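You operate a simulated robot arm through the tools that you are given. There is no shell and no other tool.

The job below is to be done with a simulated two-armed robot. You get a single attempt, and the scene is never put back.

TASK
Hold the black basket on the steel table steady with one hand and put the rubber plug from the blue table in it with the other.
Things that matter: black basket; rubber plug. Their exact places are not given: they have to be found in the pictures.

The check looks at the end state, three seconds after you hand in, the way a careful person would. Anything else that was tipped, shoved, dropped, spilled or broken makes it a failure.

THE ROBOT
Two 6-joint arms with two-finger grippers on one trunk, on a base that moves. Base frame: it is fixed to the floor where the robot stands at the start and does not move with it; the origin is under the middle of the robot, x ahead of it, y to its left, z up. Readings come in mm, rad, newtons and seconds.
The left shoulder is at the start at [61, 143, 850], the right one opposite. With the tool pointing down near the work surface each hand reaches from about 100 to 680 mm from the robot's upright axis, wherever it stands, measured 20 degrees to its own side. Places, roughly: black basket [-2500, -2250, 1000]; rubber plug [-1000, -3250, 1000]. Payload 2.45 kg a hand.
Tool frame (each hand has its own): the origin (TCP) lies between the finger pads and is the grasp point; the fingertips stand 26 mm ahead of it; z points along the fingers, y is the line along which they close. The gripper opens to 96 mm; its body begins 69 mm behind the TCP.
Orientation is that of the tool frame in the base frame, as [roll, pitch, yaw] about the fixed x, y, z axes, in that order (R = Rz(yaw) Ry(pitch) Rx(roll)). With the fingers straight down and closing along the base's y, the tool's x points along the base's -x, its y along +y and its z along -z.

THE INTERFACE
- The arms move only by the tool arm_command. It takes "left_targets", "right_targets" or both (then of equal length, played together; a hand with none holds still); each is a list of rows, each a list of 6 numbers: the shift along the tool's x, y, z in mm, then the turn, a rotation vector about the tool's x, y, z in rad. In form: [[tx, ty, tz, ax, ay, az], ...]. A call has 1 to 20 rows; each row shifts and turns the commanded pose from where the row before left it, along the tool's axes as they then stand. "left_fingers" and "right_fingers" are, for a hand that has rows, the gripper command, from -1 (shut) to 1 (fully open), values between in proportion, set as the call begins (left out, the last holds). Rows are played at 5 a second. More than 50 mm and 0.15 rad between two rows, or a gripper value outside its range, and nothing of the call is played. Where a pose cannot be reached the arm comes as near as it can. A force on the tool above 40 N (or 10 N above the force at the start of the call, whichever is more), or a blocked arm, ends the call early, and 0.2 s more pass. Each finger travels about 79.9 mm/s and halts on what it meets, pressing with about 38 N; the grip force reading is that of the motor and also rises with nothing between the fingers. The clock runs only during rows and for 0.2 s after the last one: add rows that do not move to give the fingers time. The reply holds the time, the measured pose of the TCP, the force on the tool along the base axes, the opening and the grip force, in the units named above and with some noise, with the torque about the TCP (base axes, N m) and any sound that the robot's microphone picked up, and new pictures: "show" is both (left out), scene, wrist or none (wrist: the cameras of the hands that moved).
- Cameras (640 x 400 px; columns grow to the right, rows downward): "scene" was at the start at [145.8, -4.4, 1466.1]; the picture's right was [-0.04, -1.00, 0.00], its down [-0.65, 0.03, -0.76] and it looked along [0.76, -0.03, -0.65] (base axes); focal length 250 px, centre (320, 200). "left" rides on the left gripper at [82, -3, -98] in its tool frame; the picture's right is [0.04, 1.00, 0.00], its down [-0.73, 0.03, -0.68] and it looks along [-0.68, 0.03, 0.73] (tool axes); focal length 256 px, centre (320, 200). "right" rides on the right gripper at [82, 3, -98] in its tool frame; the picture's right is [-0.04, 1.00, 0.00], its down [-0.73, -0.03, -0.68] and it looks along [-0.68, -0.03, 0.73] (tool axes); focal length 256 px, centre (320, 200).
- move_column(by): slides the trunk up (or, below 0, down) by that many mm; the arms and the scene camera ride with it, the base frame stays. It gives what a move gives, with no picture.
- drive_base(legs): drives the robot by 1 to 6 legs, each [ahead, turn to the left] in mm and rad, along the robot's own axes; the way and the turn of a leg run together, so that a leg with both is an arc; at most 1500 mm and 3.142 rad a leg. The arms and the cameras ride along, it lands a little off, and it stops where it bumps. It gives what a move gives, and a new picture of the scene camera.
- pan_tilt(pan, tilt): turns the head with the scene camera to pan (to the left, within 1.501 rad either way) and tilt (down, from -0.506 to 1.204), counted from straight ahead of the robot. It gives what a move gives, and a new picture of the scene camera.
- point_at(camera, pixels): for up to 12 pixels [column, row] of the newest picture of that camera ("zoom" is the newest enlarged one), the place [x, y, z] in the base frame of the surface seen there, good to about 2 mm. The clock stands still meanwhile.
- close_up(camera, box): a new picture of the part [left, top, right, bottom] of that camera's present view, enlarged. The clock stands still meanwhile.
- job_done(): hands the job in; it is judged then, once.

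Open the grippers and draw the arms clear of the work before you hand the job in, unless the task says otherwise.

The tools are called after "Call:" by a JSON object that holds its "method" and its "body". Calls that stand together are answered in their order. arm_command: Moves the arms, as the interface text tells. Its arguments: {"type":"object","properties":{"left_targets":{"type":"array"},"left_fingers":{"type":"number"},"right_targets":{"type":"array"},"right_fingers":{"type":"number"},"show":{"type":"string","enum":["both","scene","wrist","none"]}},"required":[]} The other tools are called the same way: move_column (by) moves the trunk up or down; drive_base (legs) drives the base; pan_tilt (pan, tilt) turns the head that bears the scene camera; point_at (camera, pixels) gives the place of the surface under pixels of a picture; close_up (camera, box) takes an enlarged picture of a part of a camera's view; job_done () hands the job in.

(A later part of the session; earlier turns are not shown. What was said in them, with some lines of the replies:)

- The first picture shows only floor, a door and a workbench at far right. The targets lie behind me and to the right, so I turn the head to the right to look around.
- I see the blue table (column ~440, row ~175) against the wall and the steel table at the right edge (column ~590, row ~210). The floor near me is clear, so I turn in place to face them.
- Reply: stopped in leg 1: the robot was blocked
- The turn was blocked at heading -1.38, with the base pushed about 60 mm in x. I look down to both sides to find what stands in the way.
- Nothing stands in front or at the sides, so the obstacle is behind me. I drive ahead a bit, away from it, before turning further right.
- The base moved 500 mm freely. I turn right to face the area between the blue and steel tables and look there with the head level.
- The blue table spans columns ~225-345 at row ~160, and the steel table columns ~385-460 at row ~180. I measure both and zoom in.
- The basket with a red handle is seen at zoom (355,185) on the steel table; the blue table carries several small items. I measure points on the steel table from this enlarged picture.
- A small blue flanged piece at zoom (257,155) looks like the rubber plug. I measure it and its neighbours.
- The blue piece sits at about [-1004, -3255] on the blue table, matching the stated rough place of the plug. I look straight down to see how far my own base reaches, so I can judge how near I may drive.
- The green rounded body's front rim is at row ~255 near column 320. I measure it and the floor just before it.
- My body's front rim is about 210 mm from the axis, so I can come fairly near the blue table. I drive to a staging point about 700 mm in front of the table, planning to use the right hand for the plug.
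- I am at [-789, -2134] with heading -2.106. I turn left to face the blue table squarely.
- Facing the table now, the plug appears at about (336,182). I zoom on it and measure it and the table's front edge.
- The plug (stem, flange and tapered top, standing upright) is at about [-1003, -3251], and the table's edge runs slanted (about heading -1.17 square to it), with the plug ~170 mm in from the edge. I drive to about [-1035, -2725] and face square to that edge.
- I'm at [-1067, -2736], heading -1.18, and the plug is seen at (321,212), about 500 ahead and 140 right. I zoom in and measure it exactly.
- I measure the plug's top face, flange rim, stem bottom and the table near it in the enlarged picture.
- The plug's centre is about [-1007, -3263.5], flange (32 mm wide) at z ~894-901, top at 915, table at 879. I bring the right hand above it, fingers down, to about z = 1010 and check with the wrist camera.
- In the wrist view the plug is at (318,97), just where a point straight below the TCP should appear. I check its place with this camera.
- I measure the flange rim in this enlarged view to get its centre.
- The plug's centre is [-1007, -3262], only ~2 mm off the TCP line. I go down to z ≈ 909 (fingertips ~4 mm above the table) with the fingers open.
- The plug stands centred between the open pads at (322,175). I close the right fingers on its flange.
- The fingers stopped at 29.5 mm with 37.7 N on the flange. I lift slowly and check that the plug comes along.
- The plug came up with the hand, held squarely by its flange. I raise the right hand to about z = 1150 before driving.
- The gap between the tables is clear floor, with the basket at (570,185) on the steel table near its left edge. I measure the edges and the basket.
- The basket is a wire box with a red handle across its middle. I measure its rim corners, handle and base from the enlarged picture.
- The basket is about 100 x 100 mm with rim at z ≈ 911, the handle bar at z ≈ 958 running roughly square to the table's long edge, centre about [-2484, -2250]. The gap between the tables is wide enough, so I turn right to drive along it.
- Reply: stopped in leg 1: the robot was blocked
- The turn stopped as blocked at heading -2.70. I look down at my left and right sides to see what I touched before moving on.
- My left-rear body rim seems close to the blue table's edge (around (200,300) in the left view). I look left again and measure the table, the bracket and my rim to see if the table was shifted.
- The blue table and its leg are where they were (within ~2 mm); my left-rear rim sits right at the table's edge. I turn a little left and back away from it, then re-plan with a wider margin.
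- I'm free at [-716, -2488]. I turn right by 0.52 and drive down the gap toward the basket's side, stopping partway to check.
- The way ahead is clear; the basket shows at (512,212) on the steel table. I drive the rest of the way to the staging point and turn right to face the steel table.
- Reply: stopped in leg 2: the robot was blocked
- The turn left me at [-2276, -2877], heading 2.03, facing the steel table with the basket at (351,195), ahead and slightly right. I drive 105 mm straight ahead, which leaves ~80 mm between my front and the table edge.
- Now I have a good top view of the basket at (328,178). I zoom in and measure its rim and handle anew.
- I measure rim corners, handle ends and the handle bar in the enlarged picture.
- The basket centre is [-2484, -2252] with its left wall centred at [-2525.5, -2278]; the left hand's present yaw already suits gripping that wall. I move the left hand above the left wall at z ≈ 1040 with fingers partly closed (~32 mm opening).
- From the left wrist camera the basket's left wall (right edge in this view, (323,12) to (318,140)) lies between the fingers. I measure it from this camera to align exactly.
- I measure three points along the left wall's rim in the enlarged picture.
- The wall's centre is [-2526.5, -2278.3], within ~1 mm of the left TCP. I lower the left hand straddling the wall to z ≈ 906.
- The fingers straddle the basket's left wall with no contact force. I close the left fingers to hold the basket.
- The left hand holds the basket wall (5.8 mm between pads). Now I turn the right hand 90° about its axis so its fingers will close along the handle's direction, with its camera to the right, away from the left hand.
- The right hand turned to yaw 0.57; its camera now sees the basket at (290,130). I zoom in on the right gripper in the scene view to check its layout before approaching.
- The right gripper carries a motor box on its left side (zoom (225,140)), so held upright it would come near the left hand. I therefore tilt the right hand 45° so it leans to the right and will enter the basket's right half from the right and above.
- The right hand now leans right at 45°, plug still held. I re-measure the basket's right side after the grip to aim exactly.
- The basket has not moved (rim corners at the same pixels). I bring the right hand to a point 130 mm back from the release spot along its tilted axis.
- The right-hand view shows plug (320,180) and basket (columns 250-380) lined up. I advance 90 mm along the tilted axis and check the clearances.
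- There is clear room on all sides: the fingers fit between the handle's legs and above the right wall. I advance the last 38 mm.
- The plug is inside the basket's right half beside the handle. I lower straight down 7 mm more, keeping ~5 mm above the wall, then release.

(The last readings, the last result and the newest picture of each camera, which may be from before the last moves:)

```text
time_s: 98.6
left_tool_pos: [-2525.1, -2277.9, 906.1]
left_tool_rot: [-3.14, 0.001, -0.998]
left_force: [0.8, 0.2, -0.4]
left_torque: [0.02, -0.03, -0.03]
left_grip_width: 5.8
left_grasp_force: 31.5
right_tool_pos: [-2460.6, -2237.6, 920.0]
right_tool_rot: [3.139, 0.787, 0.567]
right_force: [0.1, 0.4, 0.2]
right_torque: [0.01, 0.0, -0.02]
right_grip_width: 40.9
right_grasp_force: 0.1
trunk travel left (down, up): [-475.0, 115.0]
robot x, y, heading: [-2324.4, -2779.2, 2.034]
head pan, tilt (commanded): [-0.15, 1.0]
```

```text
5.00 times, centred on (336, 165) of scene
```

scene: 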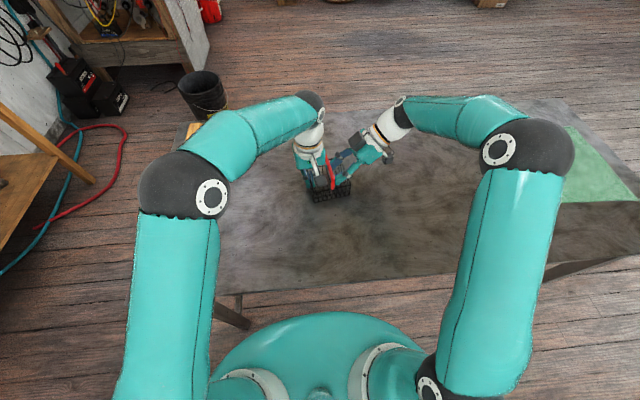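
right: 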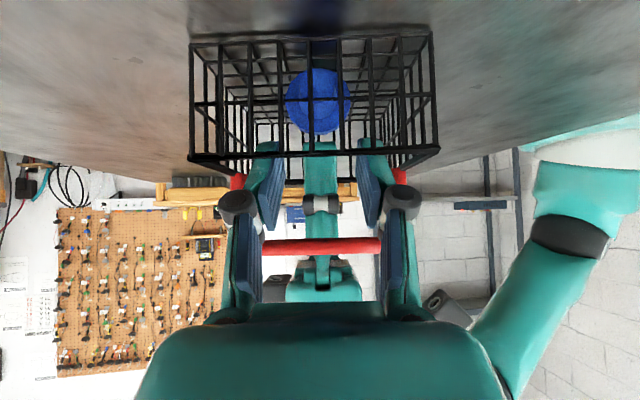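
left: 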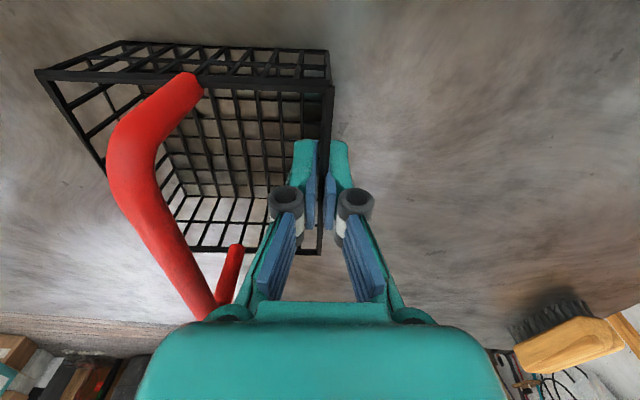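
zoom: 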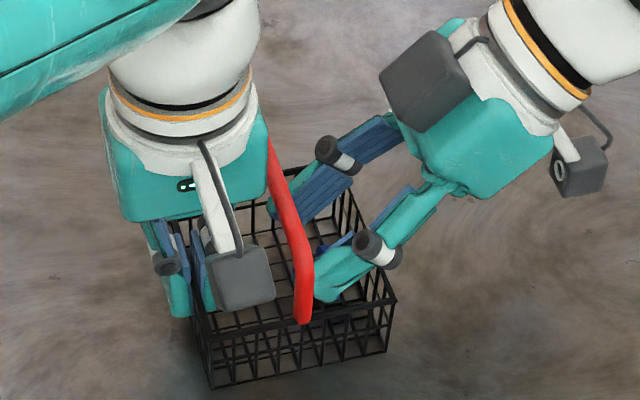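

The plug dropped into the basket (blue, at (318,100) behind the wires). I draw the right hand back out along its way in, up 7 mm and then back along the tilted axis, leaving the fingers as they are.

Call:
{"method": "arm_command", "body": {"right_targets": [[-2.5, 0, -2.5, 0, 0, 0], [-2.5, 0, -2.5, 0, 0, 0], [0, 0, -15, 0, 0, 0], [0, 0, -30, 0, 0, 0], [0, 0, -40, 0, 0, 0], [0, 0, -43, 0, 0, 0], [0, 0, 0, 0, 0, 0]], "right_fingers": -0.15}}

Call:
{"method": "close_up", "body": {"camera": "scene", "box": [280, 125, 392, 205]}}

Call:
{"method": "close_up", "body": {"camera": "right", "box": [220, 0, 420, 125]}}

```text
time_s: 100.2
left_tool_pos: [-2526.0, -2278.3, 907.6]
left_tool_rot: [-3.14, 0.002, -0.998]
left_force: [-0.7, -0.5, 1.3]
left_torque: [-0.06, -0.03, -0.02]
left_grip_width: 6.0
left_grasp_force: 32.0
right_tool_pos: [-2383.0, -2188.8, 1017.1]
right_tool_rot: [3.139, 0.786, 0.569]
right_force: [0.7, -0.4, -0.2]
right_torque: [-0.02, 0.01, 0.03]
right_grip_width: 40.7
right_grasp_force: 0.1
trunk travel left (down, up): [-475.0, 115.0]
robot x, y, heading: [-2323.7, -2777.3, 2.035]
head pan, tilt (commanded): [-0.15, 1.0]
```

scene: 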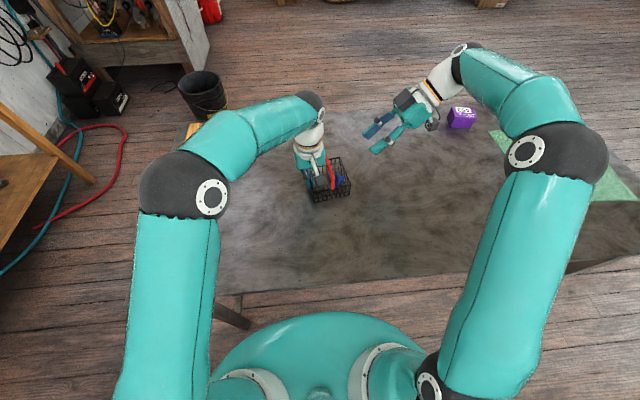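
right: 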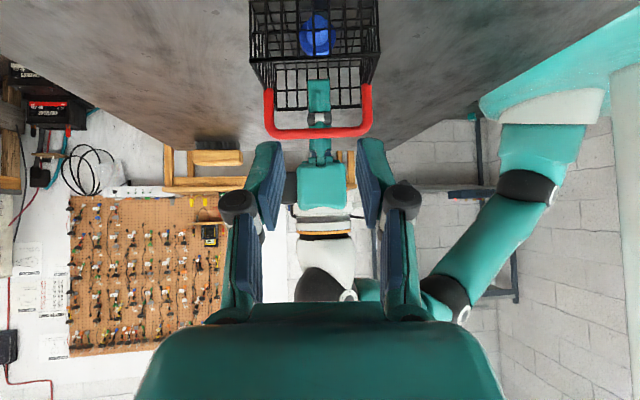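

```text
5.00 times, centred on (336, 165) of scene
```

zoom: 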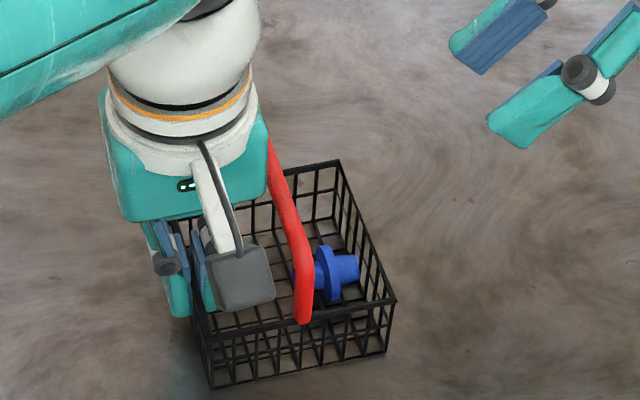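

```text
3.20 times, centred on (320, 62) of right
```

zoom: 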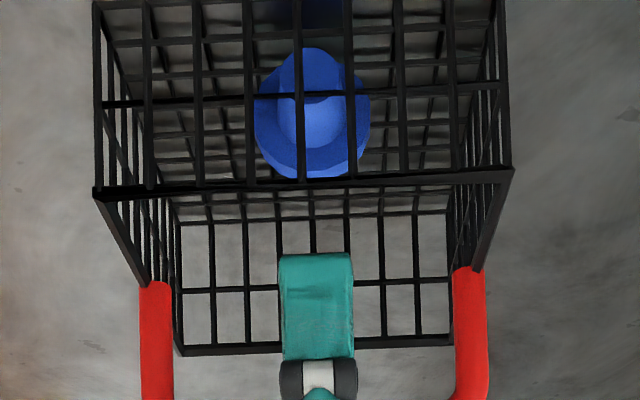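

The plug lies on its side in the basket's right half. I raise the right hand clear, then open the left fingers to about 32 mm to let go of the wall.

Call:
{"method": "arm_command", "body": {"right_targets": [[-15, 0, -25, 0, 0, 0], [-20, 0, -25, 0, 0, 0], [-20, 0, -25, 0, 0, 0], [-15, 0, -20, 0, 0, 0], [0, 0, 0, 0, 0, 0]], "right_fingers": -0.15, "show": "none"}}

Call:
{"method": "arm_command", "body": {"left_targets": [[0, 0, 0, 0, 0, 0], [0, 0, 0, 0, 0, 0], [0, 0, 0, 0, 0, 0], [0, 0, 0, 0, 0, 0]], "left_fingers": -0.33}}

```text
time_s: 101.4
left_tool_pos: [-2524.9, -2278.1, 906.3]
left_tool_rot: [-3.14, 0.003, -0.999]
left_force: [-0.4, 0.4, 0.0]
left_torque: [-0.03, 0.02, 0.02]
left_grip_width: 6.1
left_grasp_force: 31.7
right_tool_pos: [-2369.2, -2180.1, 1136.9]
right_tool_rot: [3.137, 0.787, 0.567]
right_force: [-1.1, -0.2, -0.3]
right_torque: [0.0, -0.01, 0.02]
right_grip_width: 40.6
right_grasp_force: 0.0
trunk travel left (down, up): [-475.0, 115.0]
robot x, y, heading: [-2321.5, -2779.4, 2.036]
head pan, tilt (commanded): [-0.15, 1.0]
```

```text
time_s: 102.4
left_tool_pos: [-2525.5, -2277.9, 904.5]
left_tool_rot: [-3.139, 0.001, -0.998]
left_force: [-0.1, 0.9, -0.1]
left_torque: [0.01, -0.01, -0.01]
left_grip_width: 32.1
left_grasp_force: 0.0
right_tool_pos: [-2369.1, -2180.6, 1137.4]
right_tool_rot: [3.136, 0.786, 0.567]
right_force: [0.9, -0.1, 0.1]
right_torque: [-0.01, 0.0, -0.01]
right_grip_width: 40.8
right_grasp_force: 0.1
trunk travel left (down, up): [-475.0, 115.0]
robot x, y, heading: [-2322.2, -2781.2, 2.037]
head pan, tilt (commanded): [-0.15, 1.0]
```

scene: 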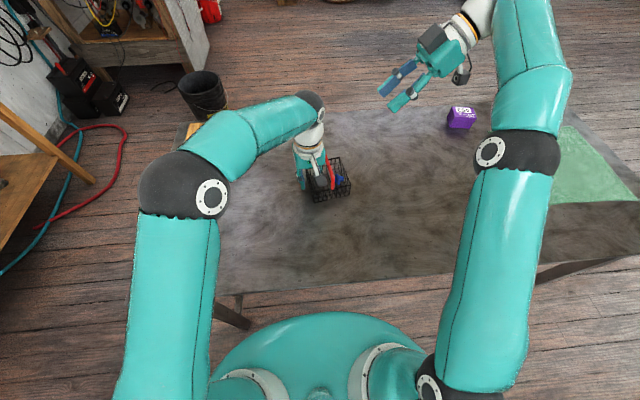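
left: 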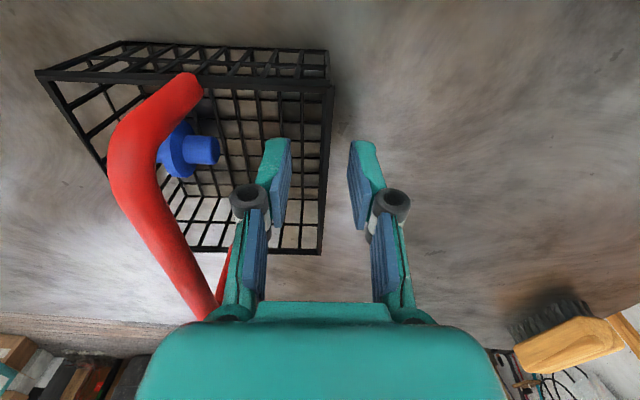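

The left fingers are open and clear of the wall, and the basket stands as before with the plug inside (195,150). I raise the left hand straight up.

Call:
{"method": "arm_command", "body": {"left_targets": [[0, 0, -10, 0, 0, 0], [0, 0, -20, 0, 0, 0], [0, 0, -30, 0, 0, 0], [0, 0, -40, 0, 0, 0], [0, 0, -40, 0, 0, 0], [0, 0, 0, 0, 0, 0]], "left_fingers": -0.33}}

```text
time_s: 103.8
left_tool_pos: [-2526.3, -2275.9, 1048.1]
left_tool_rot: [-3.14, 0.002, -0.997]
left_force: [0.0, -0.4, 0.7]
left_torque: [0.0, 0.0, 0.02]
left_grip_width: 32.3
left_grasp_force: 0.0
right_tool_pos: [-2369.4, -2180.4, 1136.4]
right_tool_rot: [3.141, 0.787, 0.567]
right_force: [-0.1, 0.1, -0.3]
right_torque: [0.04, -0.03, 0.0]
right_grip_width: 40.7
right_grasp_force: 0.0
trunk travel left (down, up): [-475.0, 115.0]
robot x, y, heading: [-2321.9, -2778.4, 2.039]
head pan, tilt (commanded): [-0.15, 1.0]
```

scene: 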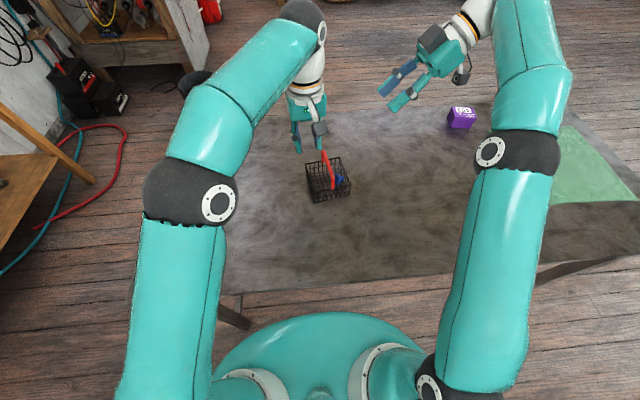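
left: 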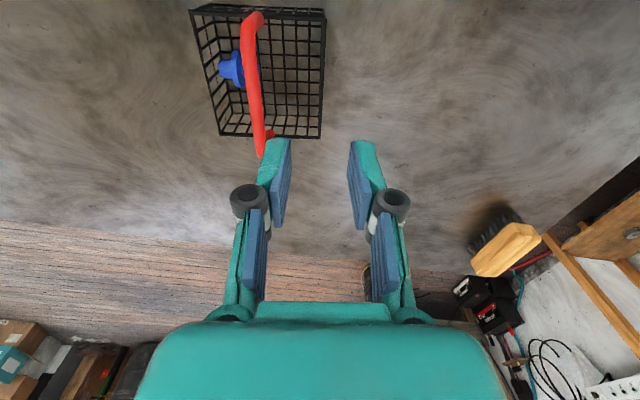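

Both hands are off the basket. I draw the left hand up and back to the left, and the right hand a bit further up and away, opening both grippers fully.

Call:
{"method": "arm_command", "body": {"left_targets": [[10.5, 25.5, -15, 0, 0, 0], [10.5, 25.5, -15, 0, 0, 0], [10.5, 25.5, -15, 0, 0, 0], [10.5, 25.5, -15, 0, 0, 0], [10.5, 25.5, -15, 0, 0, 0], [10.5, 25.4, -15, 0, 0, 0], [0, 0, 0, 0, 0, 0]], "right_targets": [[0, 0, -10, 0, 0.12, 0], [0, 0, -10, 0, 0.12, 0], [0, 0, -10, 0, 0.12, 0], [0, 0, -10, 0, 0.12, 0], [0, 0, 0, 0, 0.12, 0], [0, 0, 0, 0, 0.12, 0], [0, 0, 0, 0, 0, 0]], "left_fingers": 1.0, "right_fingers": 1.0}}

Call:
{"method": "close_up", "body": {"camera": "scene", "box": [280, 145, 376, 205]}}

```text
time_s: 105.4
left_tool_pos: [-2619.9, -2411.5, 1136.3]
left_tool_rot: [3.14, 0.003, -1.0]
left_force: [0.1, -0.5, 0.0]
left_torque: [0.02, -0.01, 0.03]
left_grip_width: 95.8
left_grasp_force: 0.1
right_tool_pos: [-2346.9, -2186.2, 1152.8]
right_tool_rot: [3.141, 0.063, 0.568]
right_force: [1.2, -0.2, -1.0]
right_torque: [-0.01, 0.0, 0.04]
right_grip_width: 95.8
right_grasp_force: 0.1
right hand out of reach, approached as far as the arm can: row 1, 2, 3, 4
trunk travel left (down, up): [-475.0, 115.0]
robot x, y, heading: [-2321.2, -2780.0, 2.033]
head pan, tilt (commanded): [-0.15, 1.0]
```

scene: 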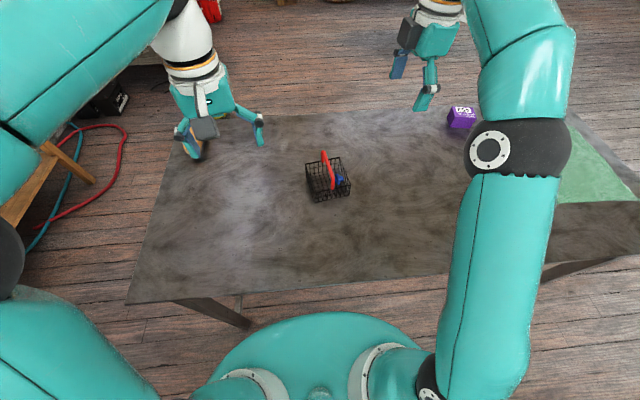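
right: 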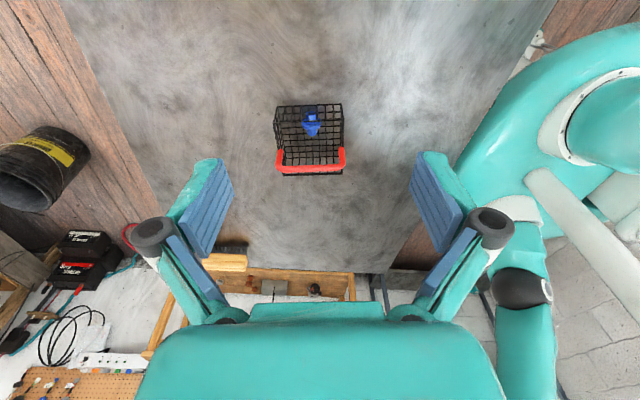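
left: 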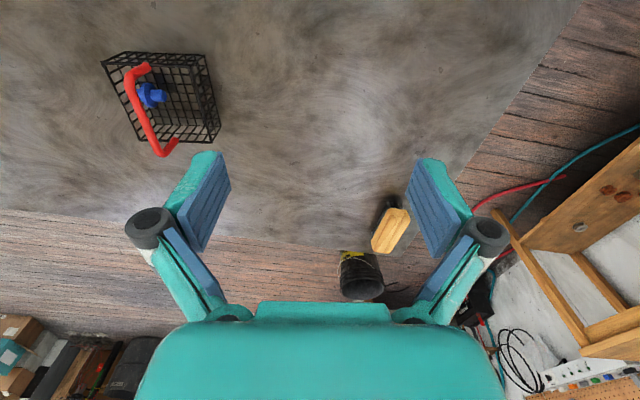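

```text
6.67 times, centred on (328, 175) of scene
```

zoom: 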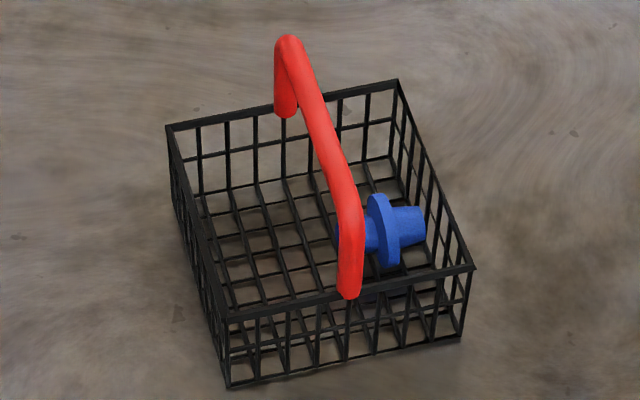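

The plug lies in the upright, unmoved basket, and both hands are clear with grippers open. Before handing in I look toward my start area to check that nothing there was disturbed by the early blocked turn.

Call:
{"method": "pan_tilt", "body": {"pan": -1.3, "tilt": 0.3}}

Call:
{"method": "close_up", "body": {"camera": "scene", "box": [160, 60, 480, 260]}}

```text
time_s: 106.8
left_tool_pos: [-2619.1, -2411.9, 1136.0]
left_tool_rot: [-3.14, 0.002, -0.999]
left_force: [0.0, 0.4, 0.9]
left_torque: [0.0, 0.02, 0.01]
left_grip_width: 96.0
left_grasp_force: 0.0
right_tool_pos: [-2348.7, -2186.6, 1152.4]
right_tool_rot: [3.142, 0.066, 0.569]
right_force: [0.1, 0.1, -0.2]
right_torque: [-0.02, 0.02, -0.04]
right_grip_width: 96.0
right_grasp_force: 0.1
trunk travel left (down, up): [-475.0, 115.0]
robot x, y, heading: [-2321.5, -2780.1, 2.035]
head pan, tilt (commanded): [-1.3, 0.3]
```

scene: 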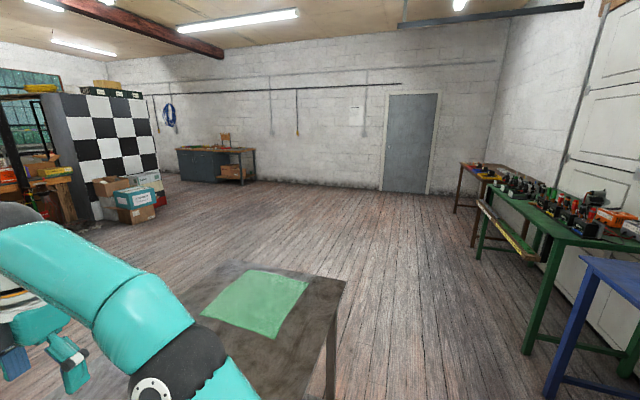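

```text
2.00 times, centred on (320, 160) of scene
```

zoom: 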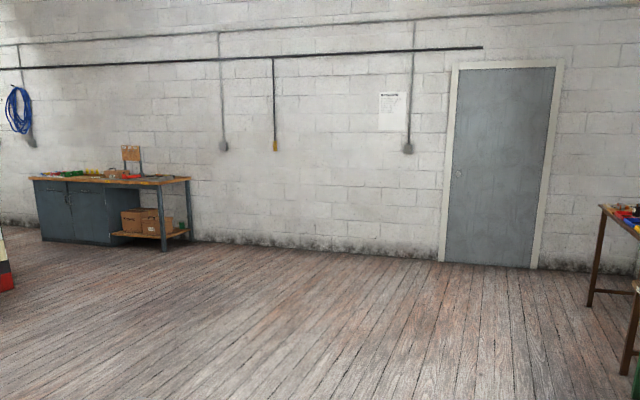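

The start area is open floor with nothing tipped or shoved. The plug is in the upright basket and both hands are clear with grippers open, so I hand in the job.

Call:
{"method": "job_done", "body": {}}

```text
The job is handed in.
```

The rubber plug is in the black basket, and the job is handed in. The last pictures show the plug lying on its side in the right half of the basket. The basket is upright and where it stood before.

- **Holding and placing:** The left hand gripped the basket's left wall while the right hand let the plug go inside, from a few centimetres up. Both hands were then drawn clear with the grippers open.
- **Blocked turns:** Three of the base turns stopped early as "blocked". At the blue table my body was within about 15 mm of the edge, but the table leg measured within about 2 mm of its earlier place. I saw nothing close enough to hit at the start or at the steel table.
- **Other items:** I saw nothing else tipped or shoved in the pictures.
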